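You operate a simulated robot arm through the tools that you are given. There is no shell and no other tool.

The job below is to be done with a simulated robot arm. You get a single attempt, and the scene is never put back.

TASK
Tighten both fitted nuts about a quarter turn with the small socket.
Fine: board knob on first, off again after both; socket back in its slot. Set down upright: small socket.

The check looks at the end state, three seconds after you hand in, the way a careful person would. Anything else that was tipped, shoved, dropped, spilled or broken makes it a failure.

THE ROBOT
A 6-joint arm with a two-finger parallel gripper, fixed in place. Base frame: the origin is on the floor under the middle of its stand, x ahead of it, y to its left, z up. Lengths are in m, angles in rad, forces in N, time in s.
With the tool pointing down near the work surface it reaches from about 0.46 to 0.88 m from the base axis. Its first joint turns from -2.007 to 2.007 rad. Payload 4.2 kg.
The tool frame sits at the grasp point between the pads (the TCP): z along the fingers, y along the line on which they close. The tips reach 0.023 m beyond it. The gripper opens to 0.094 m. The fingers are 0.038 m wide and 0.01 m thick; the gripper's body (0.054 by 0.096 m) begins 0.039 m behind the TCP.
Orientation is told as [roll, pitch, yaw] about the base's x, y, z axes, in that order, counted from this pose: with the fingers straight down and closing along the base's y, the tool's x points along the base's -x, its y along +y and its z along -z.

THE INTERFACE
- The arm moves only by the tool servo_tool. Its argument "steps" is a list of rows, each a list of 3 entries, a list of its own where there are three numbers: the gripper command, from -1 (shut) to 1 (fully open), values between in proportion, then the shift along the base's x, y, z in m, then the turn, a rotation vector about the base's x, y, z in degrees. In form: [[gripper, [dx, dy, dz], [ax, ay, az]], ...]. A call has 1 to 20 rows; each row shifts and turns the commanded pose from where the row before left it. Rows are played at 5 a second. More than 0.05 m and 0.15 rad between two rows, or a gripper value outside its range, and nothing of the call is played. Where a pose cannot be reached the arm comes as near as it can. A force on the tool above 40 N (or 10 N above the force at the start of the call, whichever is more), or a blocked arm, ends the call early, and 0.2 s more pass. Each finger travels about 0.108 m/s and halts on what it meets, pressing with about 44 N; the grip force reading is that of the motor and also rises with nothing between the fingers. The clock runs only during rows and for 0.2 s after the last one: add rows that do not move to give the fingers time. The reply holds the time, the measured pose of the TCP, the force on the tool along the base axes, the opening and the grip force, in the units named above and with some noise, with the torque about the TCP (base axes, N m) and any sound that the robot's microphone picked up, and new pictures: "pictures" is both (left out), scene, wrist or none.
- Cameras (640 x 400 px; columns grow to the right, rows downward): "scene" is fixed at [0.051, 0.5012, 1.4786]; the picture's right is [-0.41, -0.91, 0.00], its down [-0.44, 0.20, -0.88] and it looks along [0.80, -0.36, -0.48] (base axes); focal length 349 px, centre (320, 200). "wrist" rides on the gripper at [0.086, 0.016, -0.074] in the tool frame; the picture's right is [-0.18, 0.98, 0.00], its down [-0.58, -0.11, -0.81] and it looks along [-0.79, -0.15, 0.59] (tool axes); focal length 243 px, centre (320, 200).
- move_column(by): slides the trunk up (or, below 0, down) by that many m; the arm rides with it, the base frame stays. It gives what a move gives, with no picture.
- point_at(camera, pixels): for up to 12 pixels [column, row] of the newest picture of that camera ("zoom" is the newest enlarged one), the place [x, y, z] in the base frame of the surface seen there, good to about 0.002 m. It takes no simulated time.
- inspect(camera, box): a new picture of the part [left, top, right, bottom] of that camera's present view, enlarged. It takes no simulated time.
- hand_in(): hands the job in; it is judged then, once.

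Leave the gripper open and the arm clear of the work at the hand-in unless told otherwise.

The tools are called by a JSON object that holds its "op" and its "data". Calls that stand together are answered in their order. servo_tool: Moves the arm, as the interface text tells. Its arguments: {"type":"object","properties":{"steps":{"type":"array"},"pictures":{"type":"string","enum":["both","scene","wrist","none"]}},"required":["steps"]} The other tools are called the same way: move_column (by) moves the trunk up or down; point_at (camera, pixels) gives the place of the surface under pixels of a picture; inspect (camera, box) takes an enlarged picture of a part of a camera's view; hand_in () hands the job in.

At the start:

```text
time: 0.0
tool_pos: [0.4618, 0.1966, 1.2578]
orientation: [0.0, 0.0, -0.002]
force: [0.2, -0.5, 1.0]
ft_torque: [-0.02, 0.01, 0.02]
finger_gap: 0.0939
finger_force: 0.1
trunk travel left (down, up): [-0.775, 0.215]
```

scene: 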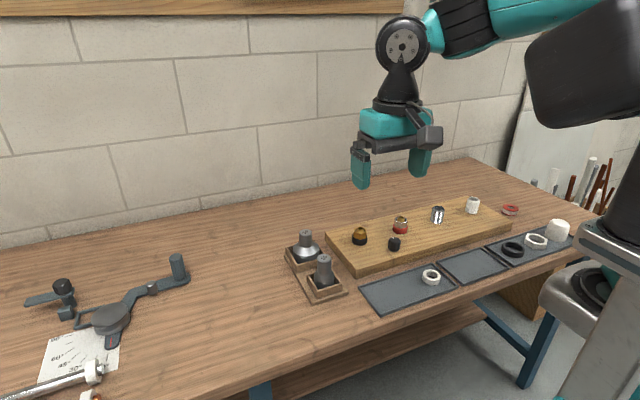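
wrist: 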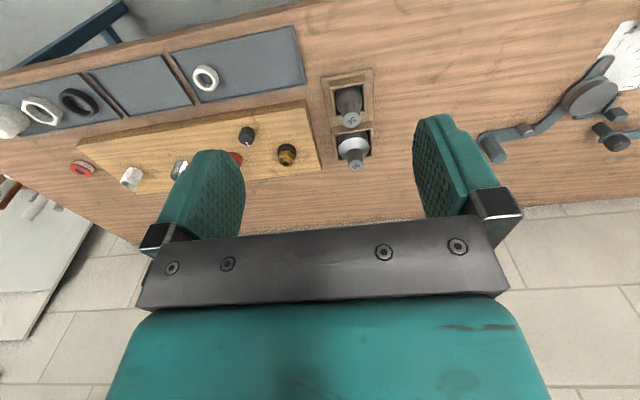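

I see a bench with a wooden board (objects around (360,235) to (473,205)), two sockets in a holder near (305,245) and (323,275), trays with loose nuts, and a crank device at left. First I enlarge the parts to identify everything.

{"op": "inspect", "data": {"camera": "scene", "box": [320, 180, 520, 305]}}

{"op": "inspect", "data": {"camera": "scene", "box": [270, 215, 370, 310]}}

{"op": "inspect", "data": {"camera": "wrist", "box": [60, 40, 400, 220]}}

{"op": "inspect", "data": {"camera": "scene", "box": [0, 240, 200, 400]}}

```text
3.20 times, centred on (420, 242) of scene
```

zoom: 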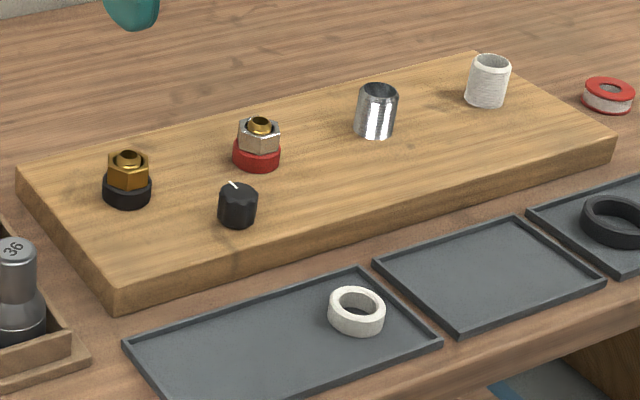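

```text
4.21 times, centred on (320, 262) of scene
```

zoom: 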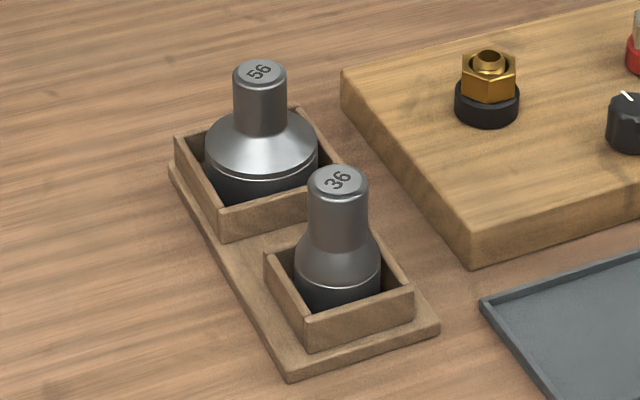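

```text
1.88 times, centred on (230, 130) of wrist
```

zoom: 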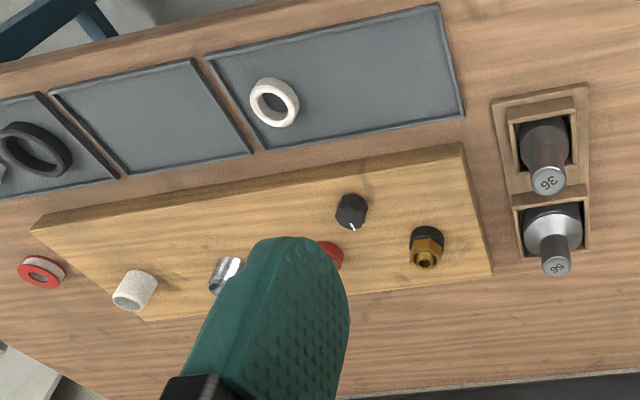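

```text
2.50 times, centred on (100, 320) of scene
```

zoom: 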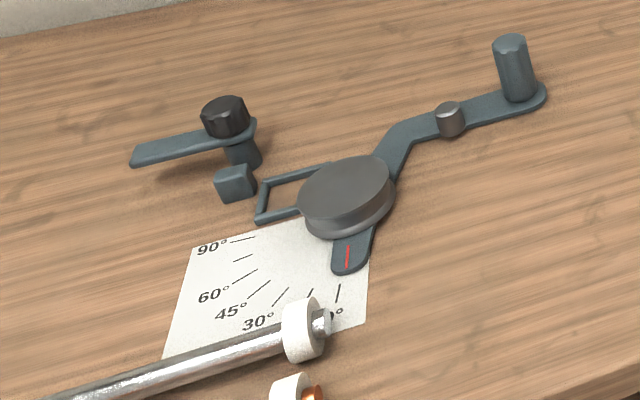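

I see the board with a brass nut on a black collar, a steel nut on a red collar, a black knob with a white pointer line; sockets "56" and "36" in a holder. The small socket is "36". I'll measure places on the first zoomed view of the board again and then the sockets.

{"op": "inspect", "data": {"camera": "scene", "box": [340, 200, 420, 260]}}

{"op": "point_at", "data": {"camera": "scene", "pixels": [[360, 229], [360, 242], [401, 219], [400, 231], [394, 239], [394, 250], [323, 258], [323, 285], [306, 233], [306, 250], [355, 272], [330, 240]]}}

```text
6.67 times, centred on (380, 230) of scene
```

zoom: 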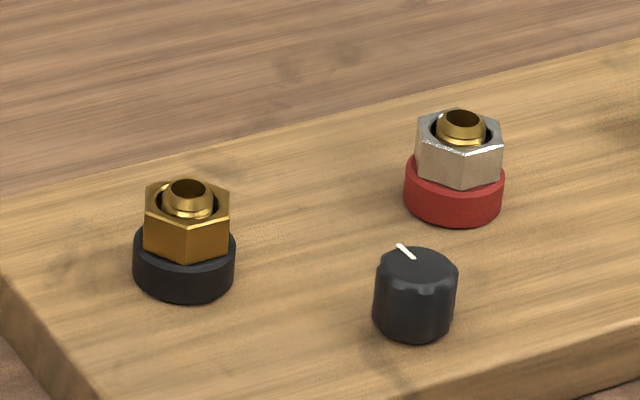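

```text
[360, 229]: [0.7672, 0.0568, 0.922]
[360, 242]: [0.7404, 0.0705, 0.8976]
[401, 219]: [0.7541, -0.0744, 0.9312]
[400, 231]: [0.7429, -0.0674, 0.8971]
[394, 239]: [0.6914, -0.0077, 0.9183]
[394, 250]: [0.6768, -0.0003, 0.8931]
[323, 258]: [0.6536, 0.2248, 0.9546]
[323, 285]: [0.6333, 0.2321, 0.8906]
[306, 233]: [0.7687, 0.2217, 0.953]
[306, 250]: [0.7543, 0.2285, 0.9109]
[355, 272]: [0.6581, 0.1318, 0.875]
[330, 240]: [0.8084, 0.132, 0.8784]
```

The knob's white line points toward the upper left in the zoomed view. I measure points on the zoomed picture: the nut corners, stud tops, knob and its line.

{"op": "point_at", "data": {"camera": "zoom", "pixels": [[187, 183], [150, 187], [225, 190], [187, 225], [183, 250], [185, 285], [460, 112], [425, 120], [495, 125], [460, 152], [458, 175], [455, 210]]}}

{"op": "point_at", "data": {"camera": "zoom", "pixels": [[400, 246], [413, 257], [417, 268], [380, 265], [455, 268], [415, 253], [412, 335], [300, 300], [60, 250], [550, 150], [415, 300], [440, 256]]}}

{"op": "point_at", "data": {"camera": "scene", "pixels": [[200, 250], [400, 190], [330, 236], [359, 274], [418, 300], [430, 273], [473, 200], [437, 210], [340, 292], [290, 250], [305, 298], [510, 207]]}}

```text
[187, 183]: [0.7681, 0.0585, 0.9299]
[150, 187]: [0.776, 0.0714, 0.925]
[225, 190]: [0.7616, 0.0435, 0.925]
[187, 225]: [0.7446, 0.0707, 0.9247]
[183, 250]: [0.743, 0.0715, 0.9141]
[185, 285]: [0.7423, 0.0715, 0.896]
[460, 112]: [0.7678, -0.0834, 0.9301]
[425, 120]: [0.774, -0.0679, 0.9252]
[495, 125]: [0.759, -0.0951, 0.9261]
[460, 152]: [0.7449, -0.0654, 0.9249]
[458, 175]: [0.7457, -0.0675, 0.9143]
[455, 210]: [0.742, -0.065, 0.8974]
```

```text
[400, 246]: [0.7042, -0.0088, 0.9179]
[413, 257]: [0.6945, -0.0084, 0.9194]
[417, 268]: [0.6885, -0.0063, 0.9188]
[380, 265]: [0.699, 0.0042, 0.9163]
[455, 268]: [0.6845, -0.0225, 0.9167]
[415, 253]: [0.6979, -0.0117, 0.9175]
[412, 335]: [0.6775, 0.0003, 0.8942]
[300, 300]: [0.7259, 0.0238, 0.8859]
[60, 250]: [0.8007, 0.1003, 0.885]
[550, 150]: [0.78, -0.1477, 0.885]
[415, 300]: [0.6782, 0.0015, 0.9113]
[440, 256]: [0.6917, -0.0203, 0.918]
```

```text
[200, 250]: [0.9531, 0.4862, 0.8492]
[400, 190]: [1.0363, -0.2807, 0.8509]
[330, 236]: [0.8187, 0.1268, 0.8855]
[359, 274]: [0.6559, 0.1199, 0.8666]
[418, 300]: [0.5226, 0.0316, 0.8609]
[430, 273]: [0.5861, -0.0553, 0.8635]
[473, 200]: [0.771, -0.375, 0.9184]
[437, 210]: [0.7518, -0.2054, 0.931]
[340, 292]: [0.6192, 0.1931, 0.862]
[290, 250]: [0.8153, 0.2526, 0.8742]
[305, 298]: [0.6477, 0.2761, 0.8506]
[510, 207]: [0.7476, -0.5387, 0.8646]
```

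The table is at z≈0.85, the board top at 0.885, knob centre about (0.69, -0.010) with its top at 0.918, nut tops about 0.925. Next I move the arm over the board for a closer wrist view of the knob and nuts.

{"op": "servo_tool", "data": {"steps": [[1, [0.01, -0.026, -0.02], [0, 0, 0]], [1, [0.01, -0.026, -0.02], [0, 0, 0]], [1, [0.01, -0.026, -0.02], [0, 0, 0]], [1, [0.01, -0.026, -0.02], [0, 0, 0]], [1, [0.01, -0.026, -0.02], [0, 0, 0]], [1, [0.01, -0.026, -0.02], [0, 0, 0]], [1, [0.01, -0.026, -0.02], [0, 0, 0]], [1, [0.01, -0.026, -0.02], [0, 0, 0]], [1, [0, 0, 0], [0, 0, 0]]]}}

```text
time: 2.0
tool_pos: [0.5402, -0.0098, 1.0976]
orientation: [0.0, 0.001, 0.001]
force: [-0.6, -0.1, -0.1]
ft_torque: [-0.01, -0.01, -0.02]
finger_gap: 0.0943
finger_force: 0.0
trunk travel left (down, up): [-0.775, 0.215]
```

scene: 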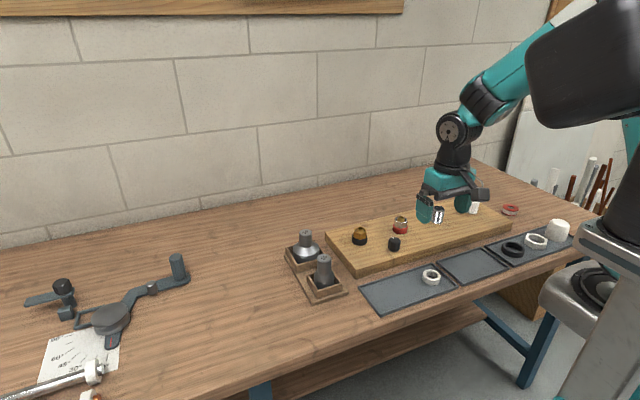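
wrist: 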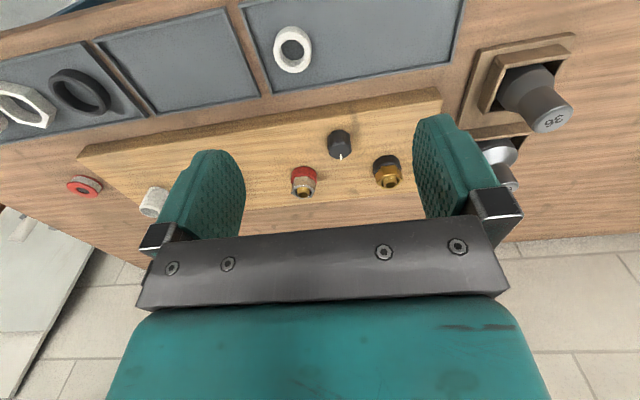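

The arm is over the trays; knob at (340,143), nuts at (304,182) and (388,172) in the wrist view. I enlarge that area for marks and hex directions.

{"op": "inspect", "data": {"camera": "wrist", "box": [280, 110, 420, 210]}}

{"op": "inspect", "data": {"camera": "wrist", "box": [450, 30, 590, 190]}}

```text
4.00 times, centred on (350, 160) of wrist
```

zoom: 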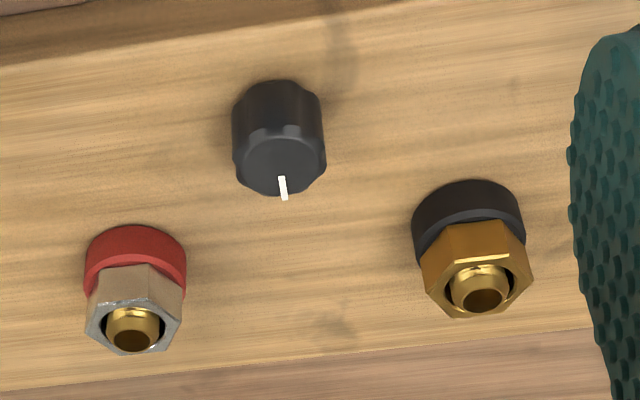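

```text
2.50 times, centred on (520, 110) of wrist
```

zoom: 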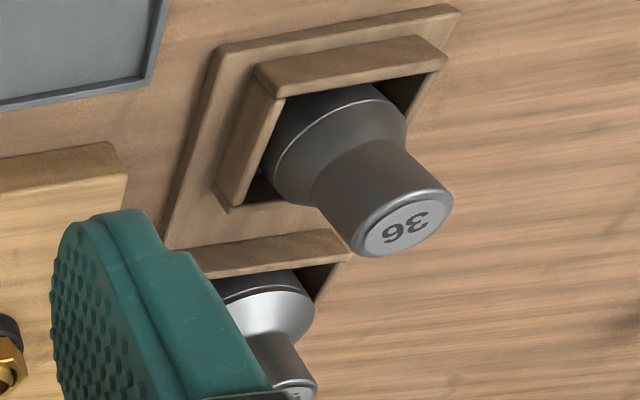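

No on/off letters are visible. The zoom is now of the socket: I measure its top and stem edges, then enlarge the nuts.

{"op": "point_at", "data": {"camera": "zoom", "pixels": [[405, 225], [362, 240], [447, 205], [400, 250], [405, 200], [330, 200], [420, 165], [340, 110], [400, 115], [275, 170], [345, 60], [230, 200]]}}

{"op": "inspect", "data": {"camera": "wrist", "box": [290, 155, 360, 205]}}

```text
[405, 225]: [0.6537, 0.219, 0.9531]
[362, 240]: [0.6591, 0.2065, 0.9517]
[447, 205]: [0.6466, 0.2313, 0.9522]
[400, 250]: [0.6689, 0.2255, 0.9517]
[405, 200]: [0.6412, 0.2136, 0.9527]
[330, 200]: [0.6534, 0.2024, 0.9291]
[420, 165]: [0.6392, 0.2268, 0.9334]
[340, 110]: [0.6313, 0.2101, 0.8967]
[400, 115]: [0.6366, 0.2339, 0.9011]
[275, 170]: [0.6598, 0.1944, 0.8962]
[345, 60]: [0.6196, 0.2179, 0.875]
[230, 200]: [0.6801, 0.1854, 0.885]
```

```text
8.00 times, centred on (325, 180) of wrist
```

zoom: 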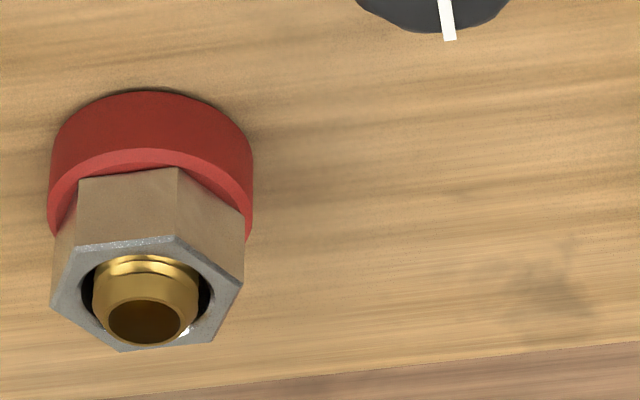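

The socket stem top is centred about (0.655, 0.219), z 0.953, about 0.029 across. I measure the steel nut's top corners in this zoom: (78,247), (176,238), (240,285), (211,340), (122,349), (53,304).

{"op": "point_at", "data": {"camera": "zoom", "pixels": [[80, 249], [175, 240], [240, 284], [210, 339], [123, 348], [55, 303], [145, 315], [145, 295], [150, 205], [80, 182], [178, 170], [242, 215]]}}

{"op": "inspect", "data": {"camera": "wrist", "box": [365, 145, 425, 195]}}

```text
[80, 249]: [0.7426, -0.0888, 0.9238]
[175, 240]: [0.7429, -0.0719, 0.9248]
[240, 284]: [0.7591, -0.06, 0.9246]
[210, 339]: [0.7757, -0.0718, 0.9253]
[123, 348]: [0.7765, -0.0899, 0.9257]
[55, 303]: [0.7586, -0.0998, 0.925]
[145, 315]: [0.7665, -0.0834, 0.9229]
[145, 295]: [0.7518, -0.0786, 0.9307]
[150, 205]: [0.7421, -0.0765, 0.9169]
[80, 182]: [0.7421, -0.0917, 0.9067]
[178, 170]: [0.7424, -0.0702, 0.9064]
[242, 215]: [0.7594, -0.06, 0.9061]
```

```text
8.00 times, centred on (395, 170) of wrist
```

zoom: 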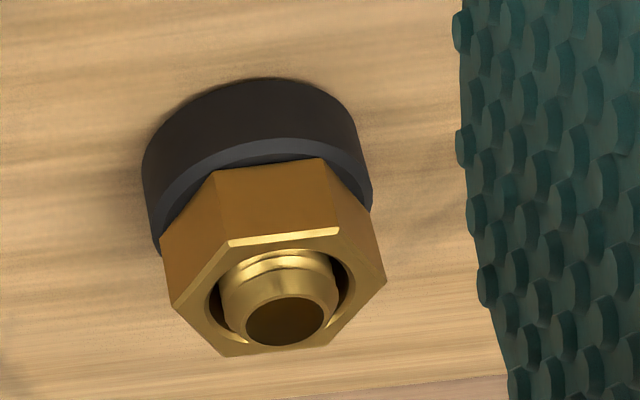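

The steel nut is centred about (0.759, -0.080) with corners about 0.0205 from centre at ±90°, ±30°… I now measure the brass nut's corners in the zoom: (228,243), (338,231), (384,281), (325,345), (222,354), (175,307).

{"op": "point_at", "data": {"camera": "zoom", "pixels": [[230, 244], [336, 233], [383, 281], [326, 343], [223, 352], [176, 306], [285, 322], [275, 260], [270, 200], [215, 175], [328, 163], [160, 250]]}}

{"op": "inspect", "data": {"camera": "wrist", "box": [315, 115, 365, 175]}}

```text
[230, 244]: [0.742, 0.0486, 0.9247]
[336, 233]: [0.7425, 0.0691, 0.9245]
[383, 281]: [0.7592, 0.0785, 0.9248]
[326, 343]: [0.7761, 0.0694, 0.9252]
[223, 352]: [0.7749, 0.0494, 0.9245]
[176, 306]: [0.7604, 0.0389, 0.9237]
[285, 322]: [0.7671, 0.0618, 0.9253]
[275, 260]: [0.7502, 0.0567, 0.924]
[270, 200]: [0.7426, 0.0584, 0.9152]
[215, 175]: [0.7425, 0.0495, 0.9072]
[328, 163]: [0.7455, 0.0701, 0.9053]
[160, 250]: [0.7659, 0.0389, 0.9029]
```

```text
6.67 times, centred on (340, 145) of wrist
```

zoom: 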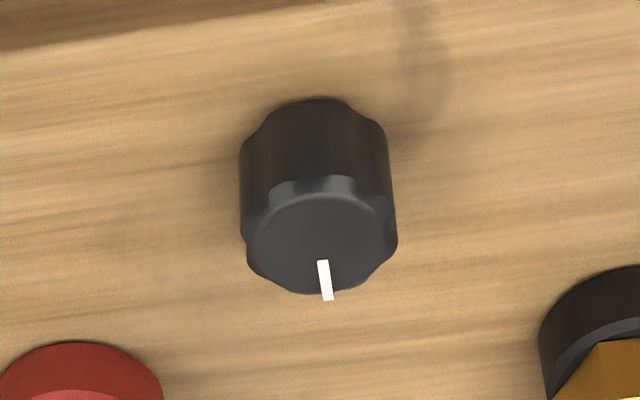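

The brass nut is centred about (0.759, 0.059), same hex direction (corners along ±y). Now the knob: I measure its line ends (322,262), (328,299) and its edges.

{"op": "point_at", "data": {"camera": "zoom", "pixels": [[323, 263], [327, 297], [250, 235], [392, 232], [320, 200], [325, 287], [320, 240], [318, 105], [242, 160], [386, 150], [300, 190], [350, 190]]}}

```text
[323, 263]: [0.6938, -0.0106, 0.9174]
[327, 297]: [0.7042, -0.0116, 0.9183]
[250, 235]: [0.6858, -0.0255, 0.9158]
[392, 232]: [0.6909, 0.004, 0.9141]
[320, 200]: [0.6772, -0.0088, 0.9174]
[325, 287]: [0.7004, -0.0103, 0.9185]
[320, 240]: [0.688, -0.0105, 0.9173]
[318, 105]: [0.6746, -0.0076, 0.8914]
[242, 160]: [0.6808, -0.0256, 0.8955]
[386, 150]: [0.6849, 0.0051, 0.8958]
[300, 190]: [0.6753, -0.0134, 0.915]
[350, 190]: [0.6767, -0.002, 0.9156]
```

The knob is centred at about (0.690, -0.010), ~0.030 across, line pointing along +x. I move over it at z≈1.0 with the gripper about 0.06 m open.

{"op": "servo_tool", "data": {"steps": [[0.3, [0.025, 0, -0.01], [0, 0, 0]], [0.3, [0.025, 0, -0.015], [0, 0, 0]], [0.3, [0.025, 0, -0.015], [0, 0, 0]], [0.3, [0.025, 0, -0.015], [0, 0, 0]], [0.3, [0.025, 0, -0.015], [0, 0, 0]], [0.3, [0.0248, 0, -0.015], [0, 0, 0]], [0.3, [0, 0, -0.02], [0, 0, 0]], [0.3, [0, 0, 0], [0, 0, 0]]]}}

```text
time: 3.8
tool_pos: [0.6915, -0.0085, 0.9946]
orientation: [-0.001, 0.0, 0.002]
force: [0.1, 0.1, -0.4]
ft_torque: [-0.01, 0.02, 0.04]
finger_gap: 0.0612
finger_force: 0.1
trunk travel left (down, up): [-0.775, 0.215]
```

scene: 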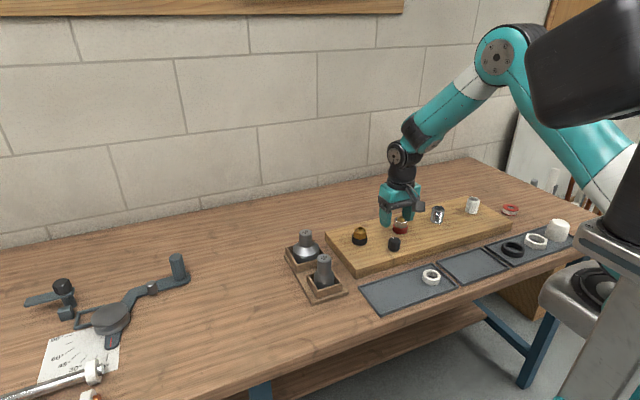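
wrist: 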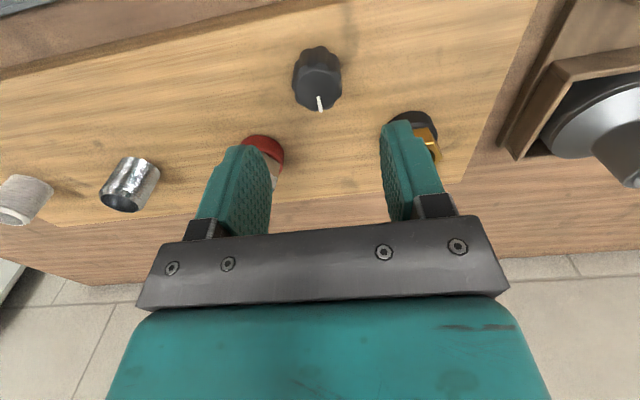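

The tool is over the knob (knob at (318,78), below the pads). I descend straight down in small rows to z≈0.913.

{"op": "servo_tool", "data": {"steps": [[0.3, [-0.0005, -0.0005, -0.02], [0, 0, 0]], [0.3, [0, 0, -0.02], [0, 0, 0]], [0.3, [0, 0, -0.02], [0, 0, 0]], [0.3, [0, 0, -0.01], [0, 0, 0]], [0.3, [0, 0, -0.005], [0, 0, 0]], [0.3, [0, 0, -0.005], [0, 0, 0]], [0.3, [0, 0, 0], [0, 0, 0]]]}}

```text
time: 5.4
tool_pos: [0.6916, -0.0099, 0.9133]
orientation: [0.002, -0.001, 0.002]
force: [0.5, 0.0, 0.2]
ft_torque: [0.01, 0.01, 0.0]
finger_gap: 0.0612
finger_force: 0.1
trunk travel left (down, up): [-0.775, 0.215]
```

scene: 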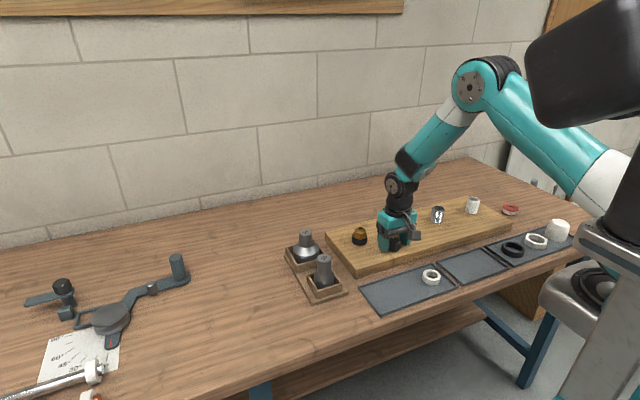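
wrist: 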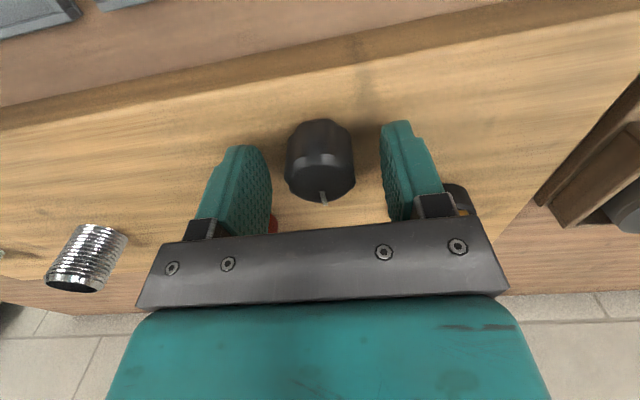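

The knob sits between the pads, column 320, centred. I close the gripper on it.

{"op": "servo_tool", "data": {"steps": [[-1, [0, 0, 0], [0, 0, 0]], [-1, [0, 0, 0], [0, 0, 0]], [-1, [0, 0, 0], [0, 0, 0]]], "pictures": "wrist"}}

```text
time: 6.2
tool_pos: [0.6913, -0.0086, 0.9141]
orientation: [0.0, 0.001, 0.002]
force: [0.0, 3.7, -3.3]
ft_torque: [-0.42, -0.27, -0.03]
finger_gap: 0.0328
finger_force: 45.2
trunk travel left (down, up): [-0.775, 0.215]
```

wrist: 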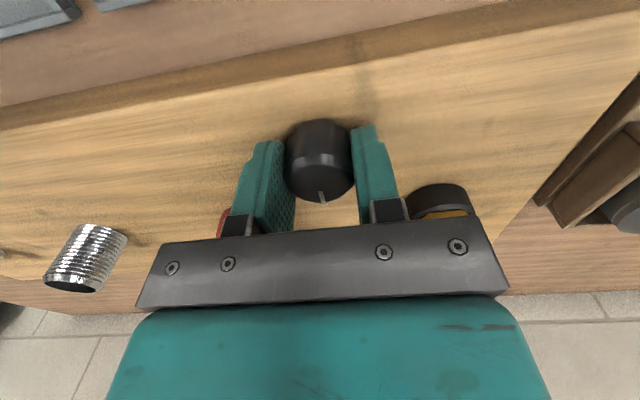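

The knob is held (gap 0.033). I turn clockwise seen from above (negative about z) 20° in small rows and watch torque and sound.

{"op": "servo_tool", "data": {"steps": [[-1, [0, 0, 0], [0, 0, -5]], [-1, [0, 0, 0], [0, 0, -5]], [-1, [0, 0, 0], [0, 0, -5]], [-1, [0, 0, 0], [0, 0, -5]]], "pictures": "wrist"}}

```text
time: 7.2
tool_pos: [0.692, -0.0103, 0.9135]
orientation: [-0.002, -0.002, -0.351]
force: [0.0, 4.5, -8.7]
ft_torque: [0.41, -0.57, -0.05]
finger_gap: 0.0327
finger_force: 45.0
trunk travel left (down, up): [-0.775, 0.215]
```

wrist: 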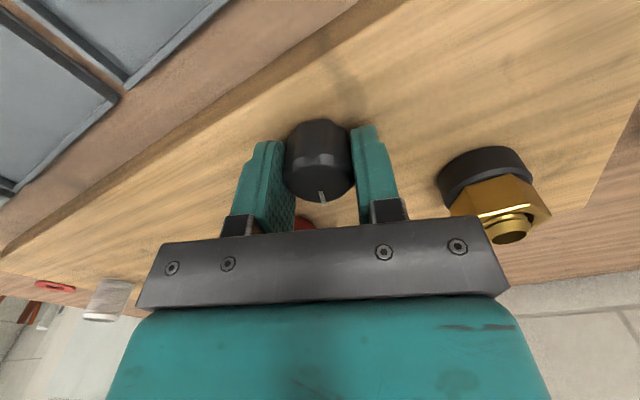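

The knob turns with the tool with little torque (-0.05). No sound yet. I carry on another 40° clockwise.

{"op": "servo_tool", "data": {"steps": [[-1, [0, 0, 0], [0, 0, -5]], [-1, [0, 0, 0], [0, 0, -5]], [-1, [0, 0, 0], [0, 0, -5]], [-1, [0, 0, 0], [0, 0, -5]], [-1, [0, 0, 0], [0, 0, -5]], [-1, [0, 0, 0], [0, 0, -5]], [-1, [0, 0, 0], [0, 0, -5]], [-1, [0, 0, 0], [0, 0, -5]]]}}

```text
time: 9.0
tool_pos: [0.6918, -0.0114, 0.9142]
orientation: [-0.001, 0.001, -1.05]
force: [-5.7, 1.3, -9.1]
ft_torque: [0.33, -0.74, 0.0]
finger_gap: 0.0327
finger_force: 45.6
trunk travel left (down, up): [-0.775, 0.215]
```

scene: 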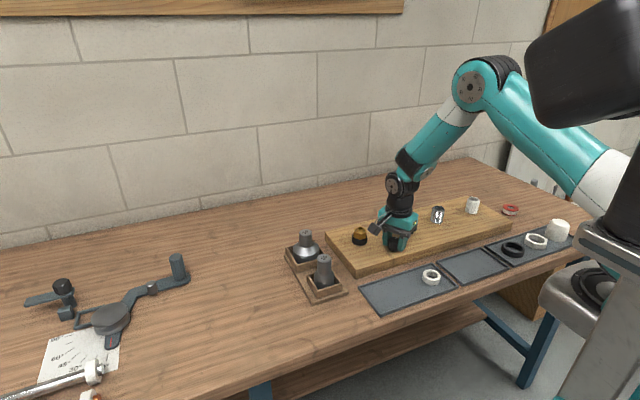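
wrist: 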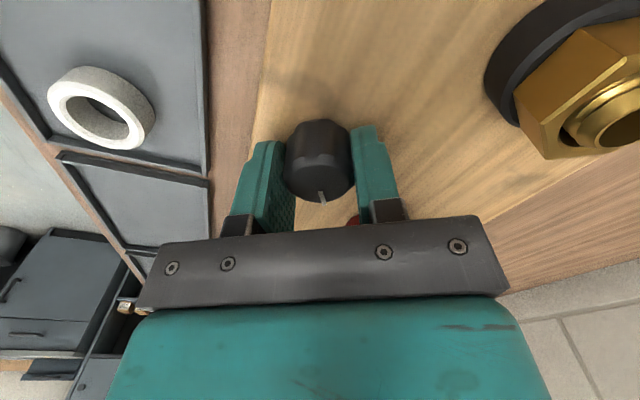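

At 60° the knob still turns freely with no sound. I continue 30° more, watching for a stop or click.

{"op": "servo_tool", "data": {"steps": [[-1, [0, 0, 0], [0, 0, -5]], [-1, [0, 0, 0], [0, 0, -5]], [-1, [0, 0, 0], [0, 0, -5]], [-1, [0, 0, 0], [0, 0, -5]], [-1, [0, 0, 0], [0, 0, -5]], [-1, [0, 0, 0], [0, 0, -5]]], "pictures": "wrist"}}

```text
time: 10.4
tool_pos: [0.6893, -0.012, 0.914]
orientation: [-0.001, 0.001, -1.572]
force: [-21.0, -4.8, -4.8]
ft_torque: [0.9, -0.58, 0.18]
finger_gap: 0.0327
finger_force: 45.1
trunk travel left (down, up): [-0.775, 0.215]
```

wrist: 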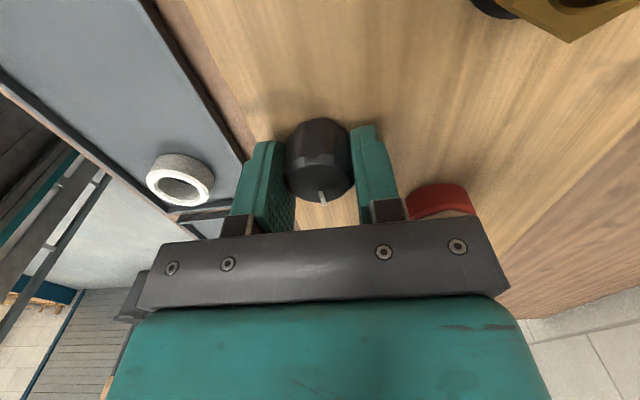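

At 90° the knob still follows; there is now a -21 N side force along x, so the tool axis is ~1 mm off the knob's axis. I shift -0.001 in x to unload and read again.

{"op": "servo_tool", "data": {"steps": [[-1, [-0.001, 0, 0], [0, 0, 0]], [-1, [0, 0, 0], [0, 0, 0]]], "pictures": "none"}}

```text
time: 11.0
tool_pos: [0.6902, -0.0126, 0.9137]
orientation: [-0.001, 0.0, -1.571]
force: [-14.1, -4.9, -10.0]
ft_torque: [0.2, -0.48, 0.05]
finger_gap: 0.0327
finger_force: 45.3
trunk travel left (down, up): [-0.775, 0.215]
```

The force drops to -14 N. I shift -0.0015 more and turn another 20° clockwise, still seeking a click or stop.

{"op": "servo_tool", "data": {"steps": [[-1, [-0.0015, 0, 0], [0, 0, 0]], [-1, [0, 0, 0], [0, 0, -5]], [-1, [0, 0, 0], [0, 0, -5]], [-1, [0, 0, 0], [0, 0, -5]], [-1, [0, 0, 0], [0, 0, -5]]]}}

```text
time: 12.2
tool_pos: [0.69, -0.0095, 0.9138]
orientation: [0.002, 0.002, -1.92]
force: [3.4, 0.8, -0.9]
ft_torque: [0.09, 0.58, 0.77]
finger_gap: 0.0327
finger_force: 45.3
trunk travel left (down, up): [-0.775, 0.215]
```

scene: 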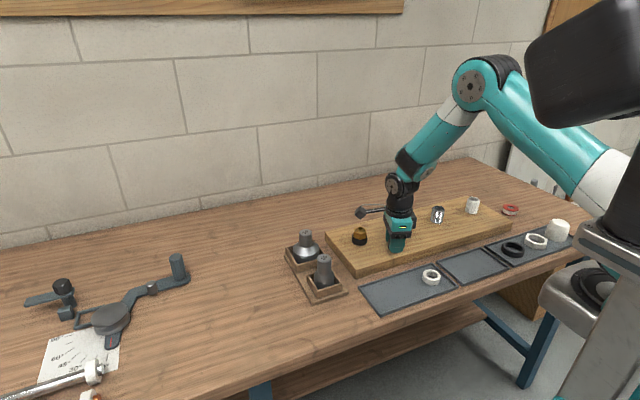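
wrist: 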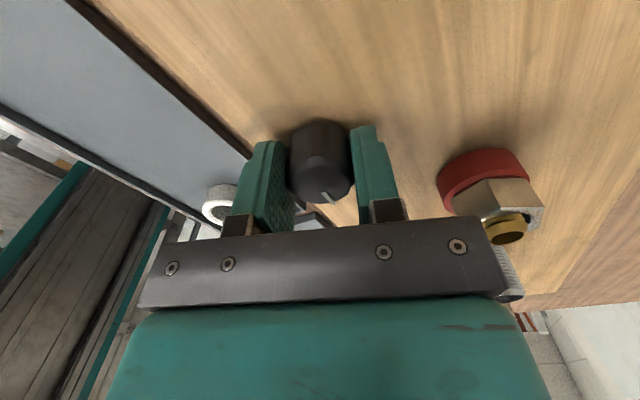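

Torque rose to 0.77 N m and the white line now lags (at (328,194)), so the knob reached a stop near 90° clockwise. I open the gripper to leave it there and rise to see its line.

{"op": "servo_tool", "data": {"steps": [[0.2, [0, 0, 0], [0, 0, 0]], [0.2, [0, 0, 0], [0, 0, 0]], [0.2, [0, 0, 0.01], [0, 0, 0]], [0.2, [0, 0, 0.03], [0, 0, 0]], [0.2, [0, 0, 0.04], [0, 0, 0]], [0.2, [0, 0, 0.02], [0, 0, 0]]]}}

```text
time: 13.6
tool_pos: [0.6878, -0.0112, 1.0131]
orientation: [0.001, 0.001, -1.919]
force: [0.4, -0.2, -0.2]
ft_torque: [0.0, 0.02, -0.01]
finger_gap: 0.0565
finger_force: 0.1
trunk travel left (down, up): [-0.775, 0.215]
```

scene: 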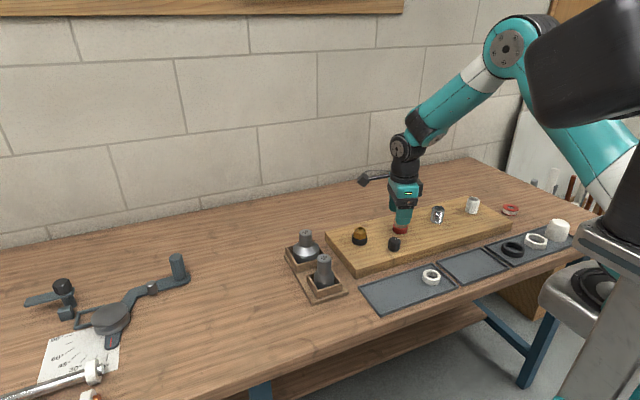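
wrist: 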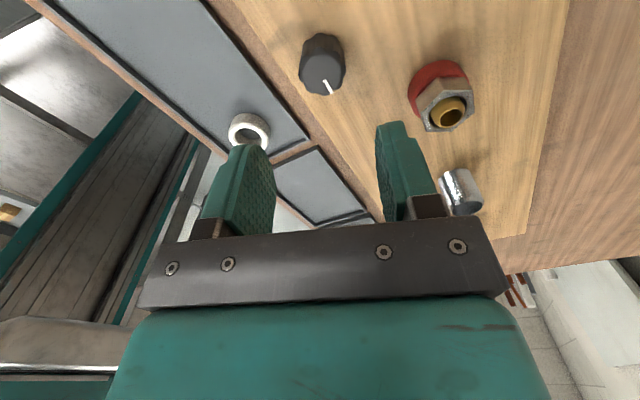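

I enlarge the knob in both views to read its present direction, and look for any sign on the board.

{"op": "inspect", "data": {"camera": "wrist", "box": [285, 20, 365, 110]}}

{"op": "point_at", "data": {"camera": "zoom", "pixels": [[330, 280], [350, 330], [300, 200], [320, 260]]}}

{"op": "inspect", "data": {"camera": "scene", "box": [340, 205, 440, 265]}}

```text
4.44 times, centred on (325, 65) of wrist
```

zoom: 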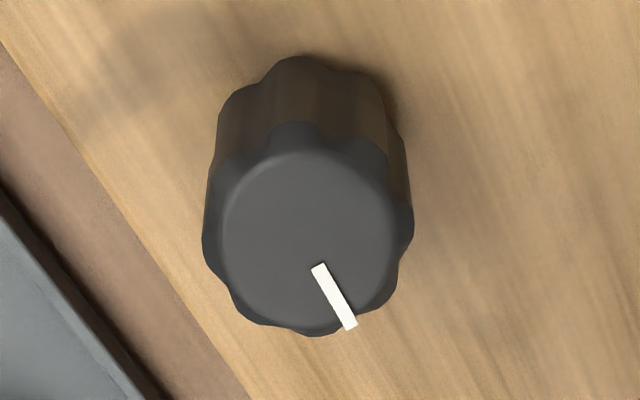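

```text
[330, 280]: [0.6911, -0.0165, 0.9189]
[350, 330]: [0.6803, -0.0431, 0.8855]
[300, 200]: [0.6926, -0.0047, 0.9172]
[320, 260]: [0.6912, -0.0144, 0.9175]
```

```text
6.40 times, centred on (390, 235) of scene
```

zoom: 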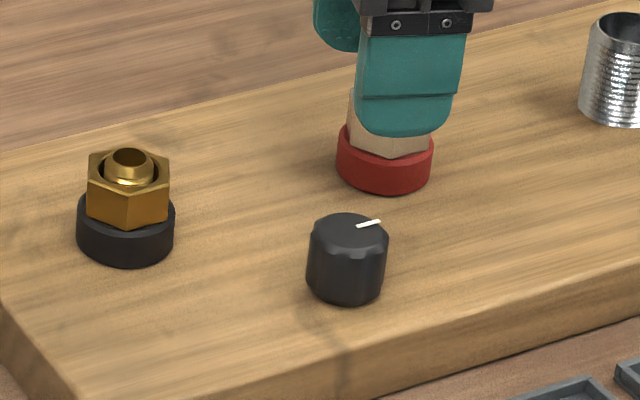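

The line now points along -y, 90° clockwise from the start, at its stop: I take that as "on". Next I turn the tool back to yaw 0 and travel high toward the socket holder, stopping short of the "36" socket to view it.

{"op": "servo_tool", "data": {"steps": [[0.6, [0, 0, 0.03], [0, 0, 8.4]], [0.6, [-0.01, 0.019, 0.01], [0, 0, 8.4]], [0.6, [-0.01, 0.019, 0.01], [0, 0, 8.4]], [0.6, [-0.01, 0.019, 0], [0, 0, 8.4]], [0.6, [-0.01, 0.019, 0], [0, 0, 8.4]], [0.6, [-0.01, 0.019, 0], [0, 0, 8.4]], [0.6, [-0.01, 0.019, 0], [0, 0, 8.4]], [0.6, [-0.01, 0.019, 0], [0, 0, 8.4]], [0.6, [-0.01, 0.019, 0], [0, 0, 8.4]], [0.6, [-0.01, 0.019, 0], [0, 0, 8.4]], [0.6, [-0.01, 0.019, 0], [0, 0, 8.4]], [0.6, [-0.01, 0.02, 0], [0, 0, 8.4]], [0.6, [-0.01, 0.02, 0], [0, 0, 8.4]], [0.6, [0, 0, 0], [0, 0, 0.8]], [0.6, [0, 0, 0], [0, 0, 0]]]}}

```text
time: 16.8
tool_pos: [0.5676, 0.2193, 1.0635]
orientation: [0.002, 0.0, 0.002]
force: [0.3, 0.3, 1.0]
ft_torque: [0.03, 0.01, 0.0]
finger_gap: 0.0753
finger_force: 0.1
trunk travel left (down, up): [-0.775, 0.215]
```

scene: 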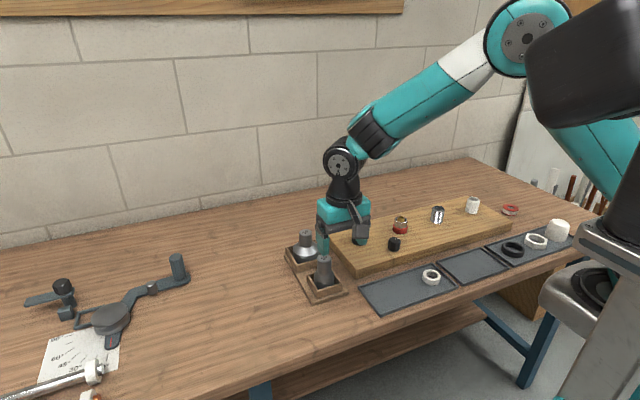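
wrist: 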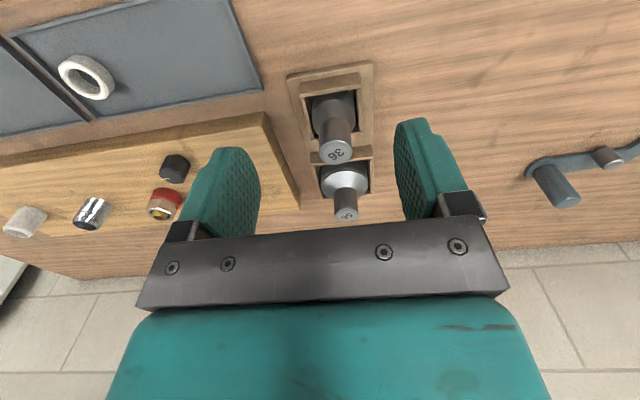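

The tool is in front of the holder; socket "36" at (335,125). I enlarge it to read text direction, stem and slot geometry.

{"op": "inspect", "data": {"camera": "wrist", "box": [280, 55, 390, 225]}}

{"op": "inspect", "data": {"camera": "wrist", "box": [285, 55, 380, 170]}}

```text
2.35 times, centred on (335, 140) of wrist
```

zoom: 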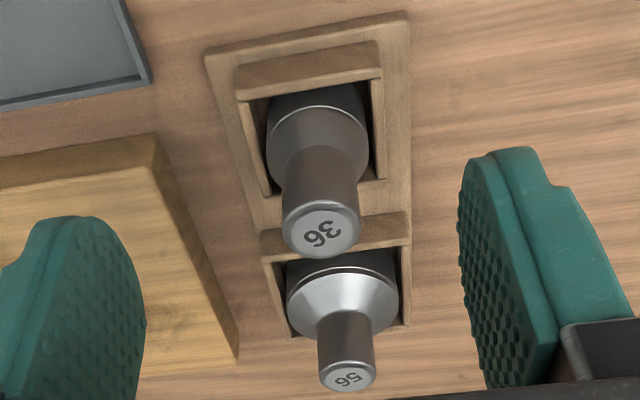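

```text
3.48 times, centred on (332, 112) of wrist
```

zoom: 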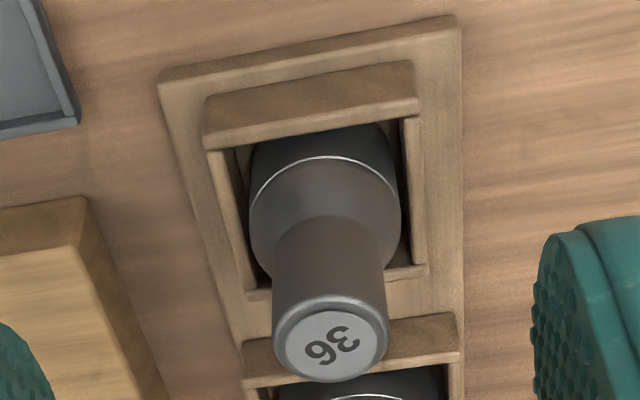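

I measure the socket's top circle, flare, ring, and the slot's wall tops in this zoom.

{"op": "point_at", "data": {"camera": "zoom", "pixels": [[333, 345], [283, 350], [383, 340], [333, 376], [328, 314], [330, 225], [327, 165], [327, 155], [260, 200], [395, 195], [325, 140], [340, 260]]}}

{"op": "point_at", "data": {"camera": "zoom", "pixels": [[215, 140], [415, 108], [210, 100], [410, 65], [228, 160], [420, 150], [250, 280], [420, 262], [240, 360], [455, 340], [180, 85], [440, 30]]}}

```text
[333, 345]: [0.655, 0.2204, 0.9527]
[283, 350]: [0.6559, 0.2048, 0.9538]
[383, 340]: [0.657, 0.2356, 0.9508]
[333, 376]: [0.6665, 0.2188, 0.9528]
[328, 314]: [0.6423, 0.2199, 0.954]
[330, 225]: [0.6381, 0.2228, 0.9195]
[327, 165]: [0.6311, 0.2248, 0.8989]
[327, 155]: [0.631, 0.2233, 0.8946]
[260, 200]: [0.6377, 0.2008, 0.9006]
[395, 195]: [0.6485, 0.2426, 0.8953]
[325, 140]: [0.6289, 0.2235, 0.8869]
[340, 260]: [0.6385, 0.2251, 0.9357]
```

```text
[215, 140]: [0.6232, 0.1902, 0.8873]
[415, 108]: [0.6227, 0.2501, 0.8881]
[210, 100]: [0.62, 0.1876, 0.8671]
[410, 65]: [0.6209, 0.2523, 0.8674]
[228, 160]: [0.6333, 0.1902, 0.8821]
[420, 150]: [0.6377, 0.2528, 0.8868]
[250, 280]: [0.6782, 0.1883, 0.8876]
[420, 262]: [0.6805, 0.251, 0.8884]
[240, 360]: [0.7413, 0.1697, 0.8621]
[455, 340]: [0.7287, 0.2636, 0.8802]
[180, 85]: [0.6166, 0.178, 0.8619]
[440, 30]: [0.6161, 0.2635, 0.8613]
```

The slot is axis-aligned, inner walls about x 0.626–0.68, y 0.193–0.247, wall tops at 0.888; the stem is ~0.032 across, centred (0.6546, 0.220), straight from z≈0.915 to 0.953. I move over it and descend partway.

{"op": "servo_tool", "data": {"steps": [[0.6, [0.022, 0, 0], [0, 0, 0]], [0.6, [0.022, 0, 0], [0, 0, 0]], [0.6, [0.022, 0, 0], [0, 0, 0]], [0.6, [0.021, 0.0007, 0], [0, 0, 0]], [0.6, [0, 0, -0.03], [0, 0, 0]], [0.6, [0, 0, -0.03], [0, 0, 0]], [0.6, [0, 0, 0], [0, 0, 0]], [0.6, [0, 0, 0], [0, 0, 0]]]}}

```text
time: 18.6
tool_pos: [0.6575, 0.2205, 1.0037]
orientation: [0.0, 0.0, 0.002]
force: [-0.7, 0.5, 0.0]
ft_torque: [0.02, -0.01, 0.0]
finger_gap: 0.0753
finger_force: 0.0
trunk travel left (down, up): [-0.775, 0.215]
```

scene: 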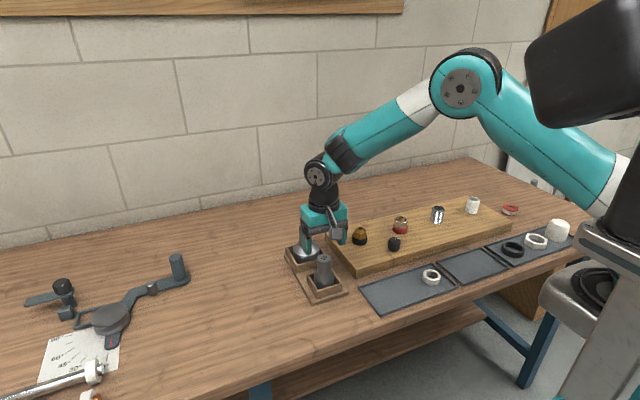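
wrist: 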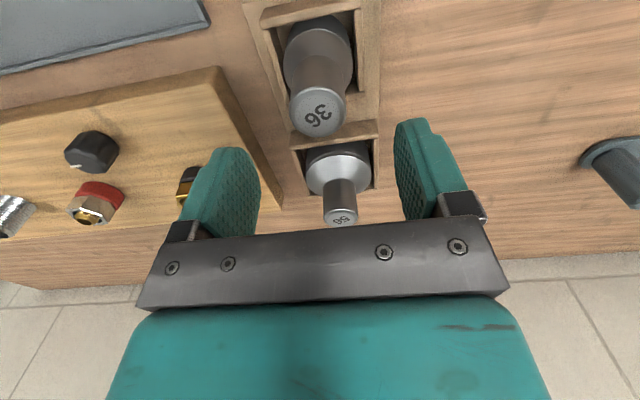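

The socket's top now appears at about (318,112), almost on the tool axis. I measure the stem top again from here for precise centring.

{"op": "inspect", "data": {"camera": "wrist", "box": [270, 60, 370, 150]}}

{"op": "point_at", "data": {"camera": "wrist", "pixels": [[318, 112], [292, 114], [344, 111], [318, 92], [319, 130], [317, 75], [318, 50], [285, 60], [352, 55], [300, 95], [337, 95], [318, 134]]}}

```text
4.44 times, centred on (320, 105) of wrist
```

zoom: 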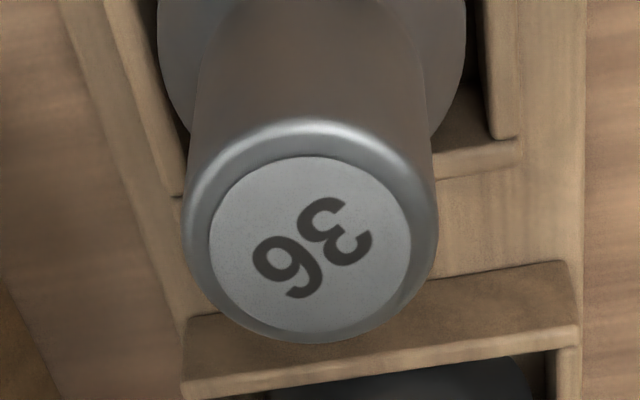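

```text
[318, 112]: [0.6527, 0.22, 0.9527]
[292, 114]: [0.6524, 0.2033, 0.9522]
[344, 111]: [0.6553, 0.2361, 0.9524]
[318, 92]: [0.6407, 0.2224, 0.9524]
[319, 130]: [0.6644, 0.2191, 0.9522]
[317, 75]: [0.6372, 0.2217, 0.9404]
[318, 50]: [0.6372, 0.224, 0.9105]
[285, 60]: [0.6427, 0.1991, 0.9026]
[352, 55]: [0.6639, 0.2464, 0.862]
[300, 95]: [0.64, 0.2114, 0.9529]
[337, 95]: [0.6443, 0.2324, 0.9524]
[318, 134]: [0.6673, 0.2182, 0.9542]
```

The stem axis is at about (0.6547, 0.2197); I shift the tool -0.7 mm in x and -0.8 mm in y, and descend to z≈0.940 so the tips stop at about 0.917, just above the flare.

{"op": "servo_tool", "data": {"steps": [[0.6, [-0.0007, -0.0008, -0.01], [0, 0, 0]], [0.6, [0, 0, -0.02], [0, 0, 0]], [0.6, [0, 0, -0.015], [0, 0, 0]], [0.6, [0, 0, -0.01], [0, 0, 0]], [0.6, [0, 0, -0.008], [0, 0, 0]], [0.6, [0, 0, 0], [0, 0, 0]], [0.6, [0, 0, 0], [0, 0, 0]]]}}

```text
time: 20.2
tool_pos: [0.6567, 0.219, 0.94]
orientation: [0.001, -0.001, 0.003]
force: [-0.3, 0.1, 0.4]
ft_torque: [-0.01, -0.01, -0.01]
finger_gap: 0.0754
finger_force: 0.0
trunk travel left (down, up): [-0.775, 0.215]
```

scene: 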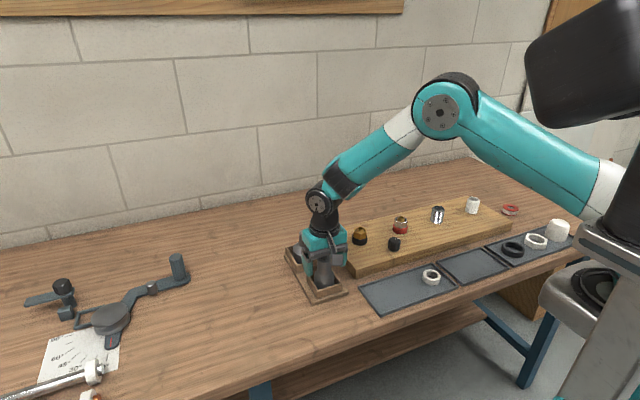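
wrist: 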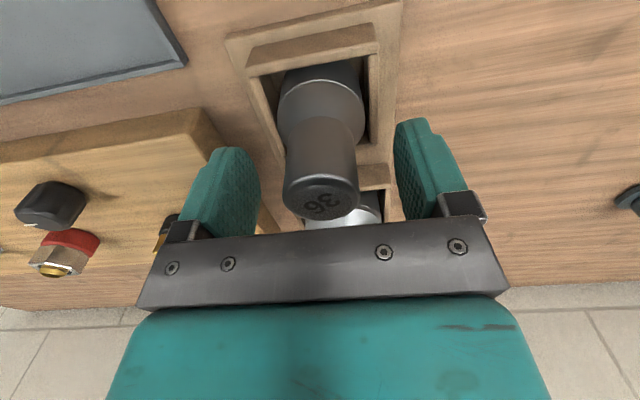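

The stem is between the pads, centred at column ~322. I close the gripper and wait.

{"op": "servo_tool", "data": {"steps": [[-1, [0, 0, 0], [0, 0, 0]], [-1, [0, 0, 0], [0, 0, 0]], [-1, [0, 0, 0], [0, 0, 0]], [-1, [0, 0, 0], [0, 0, 0]]]}}

```text
time: 21.2
tool_pos: [0.6554, 0.2204, 0.9406]
orientation: [0.0, 0.0, 0.003]
force: [-0.2, 0.6, 0.3]
ft_torque: [0.04, -0.04, 0.02]
finger_gap: 0.034
finger_force: 44.0
trunk travel left (down, up): [-0.775, 0.215]
```

scene: 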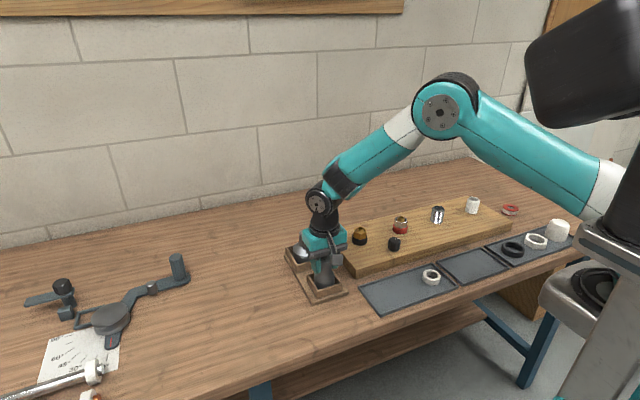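
wrist: 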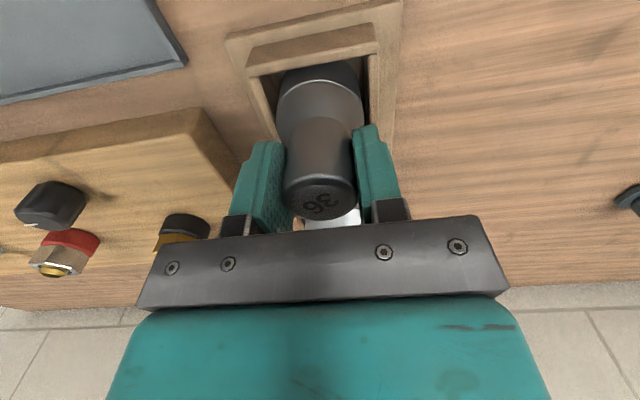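

The stem is held (gap 0.034). I note this commanded pose as reference for the return. I lift straight up 0.10 m.

{"op": "servo_tool", "data": {"steps": [[-1, [0, 0, 0.01], [0, 0, 0]], [-1, [0, 0, 0.02], [0, 0, 0]], [-1, [0, 0, 0.03], [0, 0, 0]], [-1, [0, 0, 0.03], [0, 0, 0]], [-1, [0, 0, 0.03], [0, 0, 0]], [-1, [0, 0, 0], [0, 0, 0]], [-1, [0, 0, 0], [0, 0, 0]]]}}

```text
time: 22.8
tool_pos: [0.656, 0.2193, 1.0598]
orientation: [0.0, -0.001, 0.003]
force: [-0.1, -0.3, -3.6]
ft_torque: [0.0, 0.01, -0.02]
finger_gap: 0.034
finger_force: 43.6
trunk travel left (down, up): [-0.775, 0.215]
```

scene: 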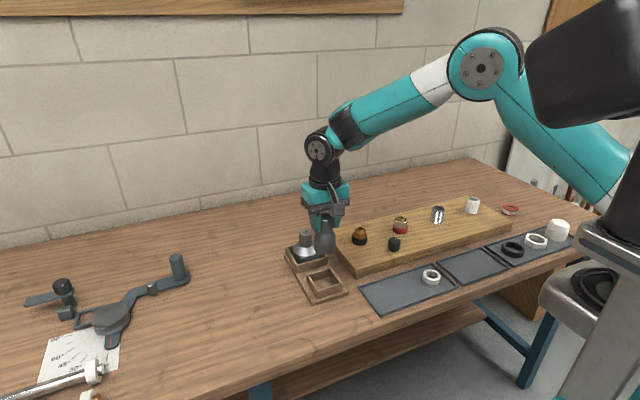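
wrist: 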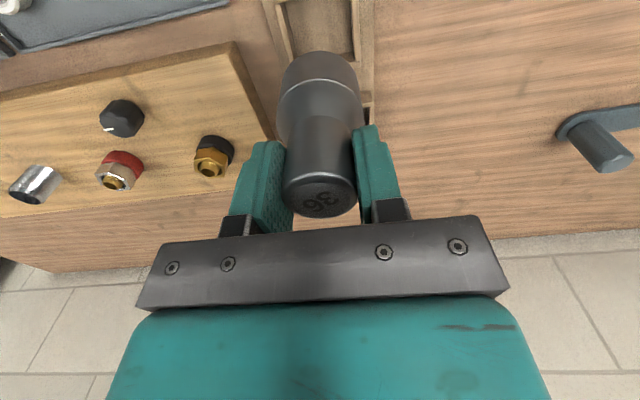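

The socket is lifted (weight ~3.6 N). I look at the empty slot and the socket's lower rim in both views to measure floor height and the socket's length.

{"op": "inspect", "data": {"camera": "scene", "box": [280, 205, 360, 305]}}

{"op": "inspect", "data": {"camera": "wrist", "box": [255, 30, 385, 230]}}

{"op": "point_at", "data": {"camera": "scene", "pixels": [[325, 250], [325, 257], [325, 254], [325, 282], [318, 286], [330, 288], [323, 293], [310, 281], [325, 245], [317, 250], [334, 248], [325, 238]]}}

{"op": "point_at", "data": {"camera": "wrist", "pixels": [[318, 52], [318, 57], [290, 70], [350, 62], [318, 35], [300, 20], [318, 80], [280, 100], [360, 98], [318, 10], [340, 30], [290, 30]]}}

```text
4.00 times, centred on (320, 255) of scene
```

zoom: 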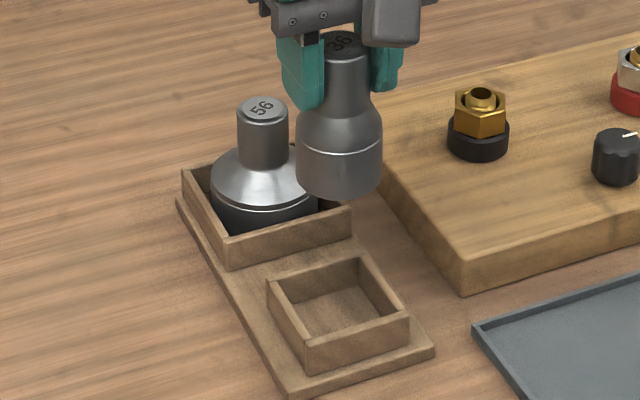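

```text
2.00 times, centred on (320, 130) of wrist
```

zoom: 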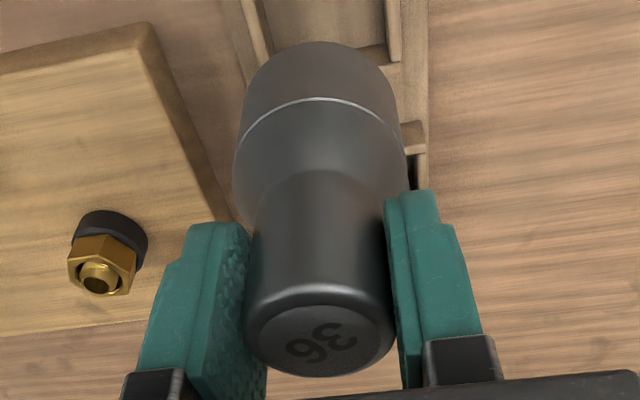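

```text
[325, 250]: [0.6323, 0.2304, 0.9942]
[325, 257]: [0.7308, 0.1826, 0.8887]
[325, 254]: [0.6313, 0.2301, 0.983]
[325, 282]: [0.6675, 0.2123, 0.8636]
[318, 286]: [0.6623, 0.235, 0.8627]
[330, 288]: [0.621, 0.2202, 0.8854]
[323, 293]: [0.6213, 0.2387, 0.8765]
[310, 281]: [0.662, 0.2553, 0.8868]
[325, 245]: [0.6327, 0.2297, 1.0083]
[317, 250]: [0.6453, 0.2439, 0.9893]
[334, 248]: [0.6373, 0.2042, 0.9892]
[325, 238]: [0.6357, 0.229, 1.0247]
```

```text
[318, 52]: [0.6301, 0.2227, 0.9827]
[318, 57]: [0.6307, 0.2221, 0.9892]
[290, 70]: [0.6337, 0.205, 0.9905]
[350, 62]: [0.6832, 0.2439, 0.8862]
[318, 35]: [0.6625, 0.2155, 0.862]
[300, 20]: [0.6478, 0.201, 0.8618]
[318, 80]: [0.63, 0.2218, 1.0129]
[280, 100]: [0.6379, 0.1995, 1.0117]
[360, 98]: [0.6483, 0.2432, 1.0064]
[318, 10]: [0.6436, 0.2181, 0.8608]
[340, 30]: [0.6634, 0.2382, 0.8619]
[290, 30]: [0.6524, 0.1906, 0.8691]
```

The slot floor is at 0.862, the socket's rim is 0.078 below the TCP. Before moving, I re-measure the nuts from this view: enlarging the brass nut at (211,158).

{"op": "inspect", "data": {"camera": "wrist", "box": [185, 130, 241, 184]}}

```text
7.41 times, centred on (213, 157) of wrist
```

zoom: 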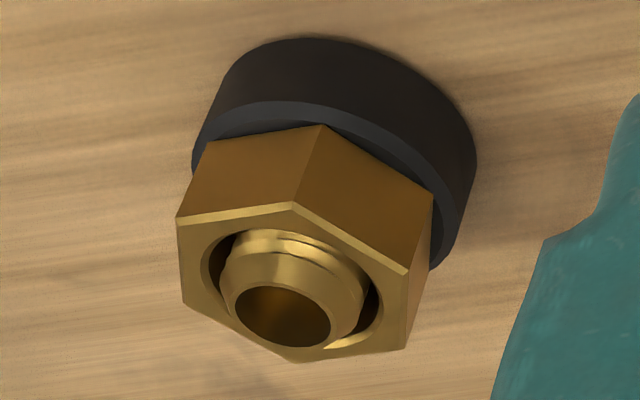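

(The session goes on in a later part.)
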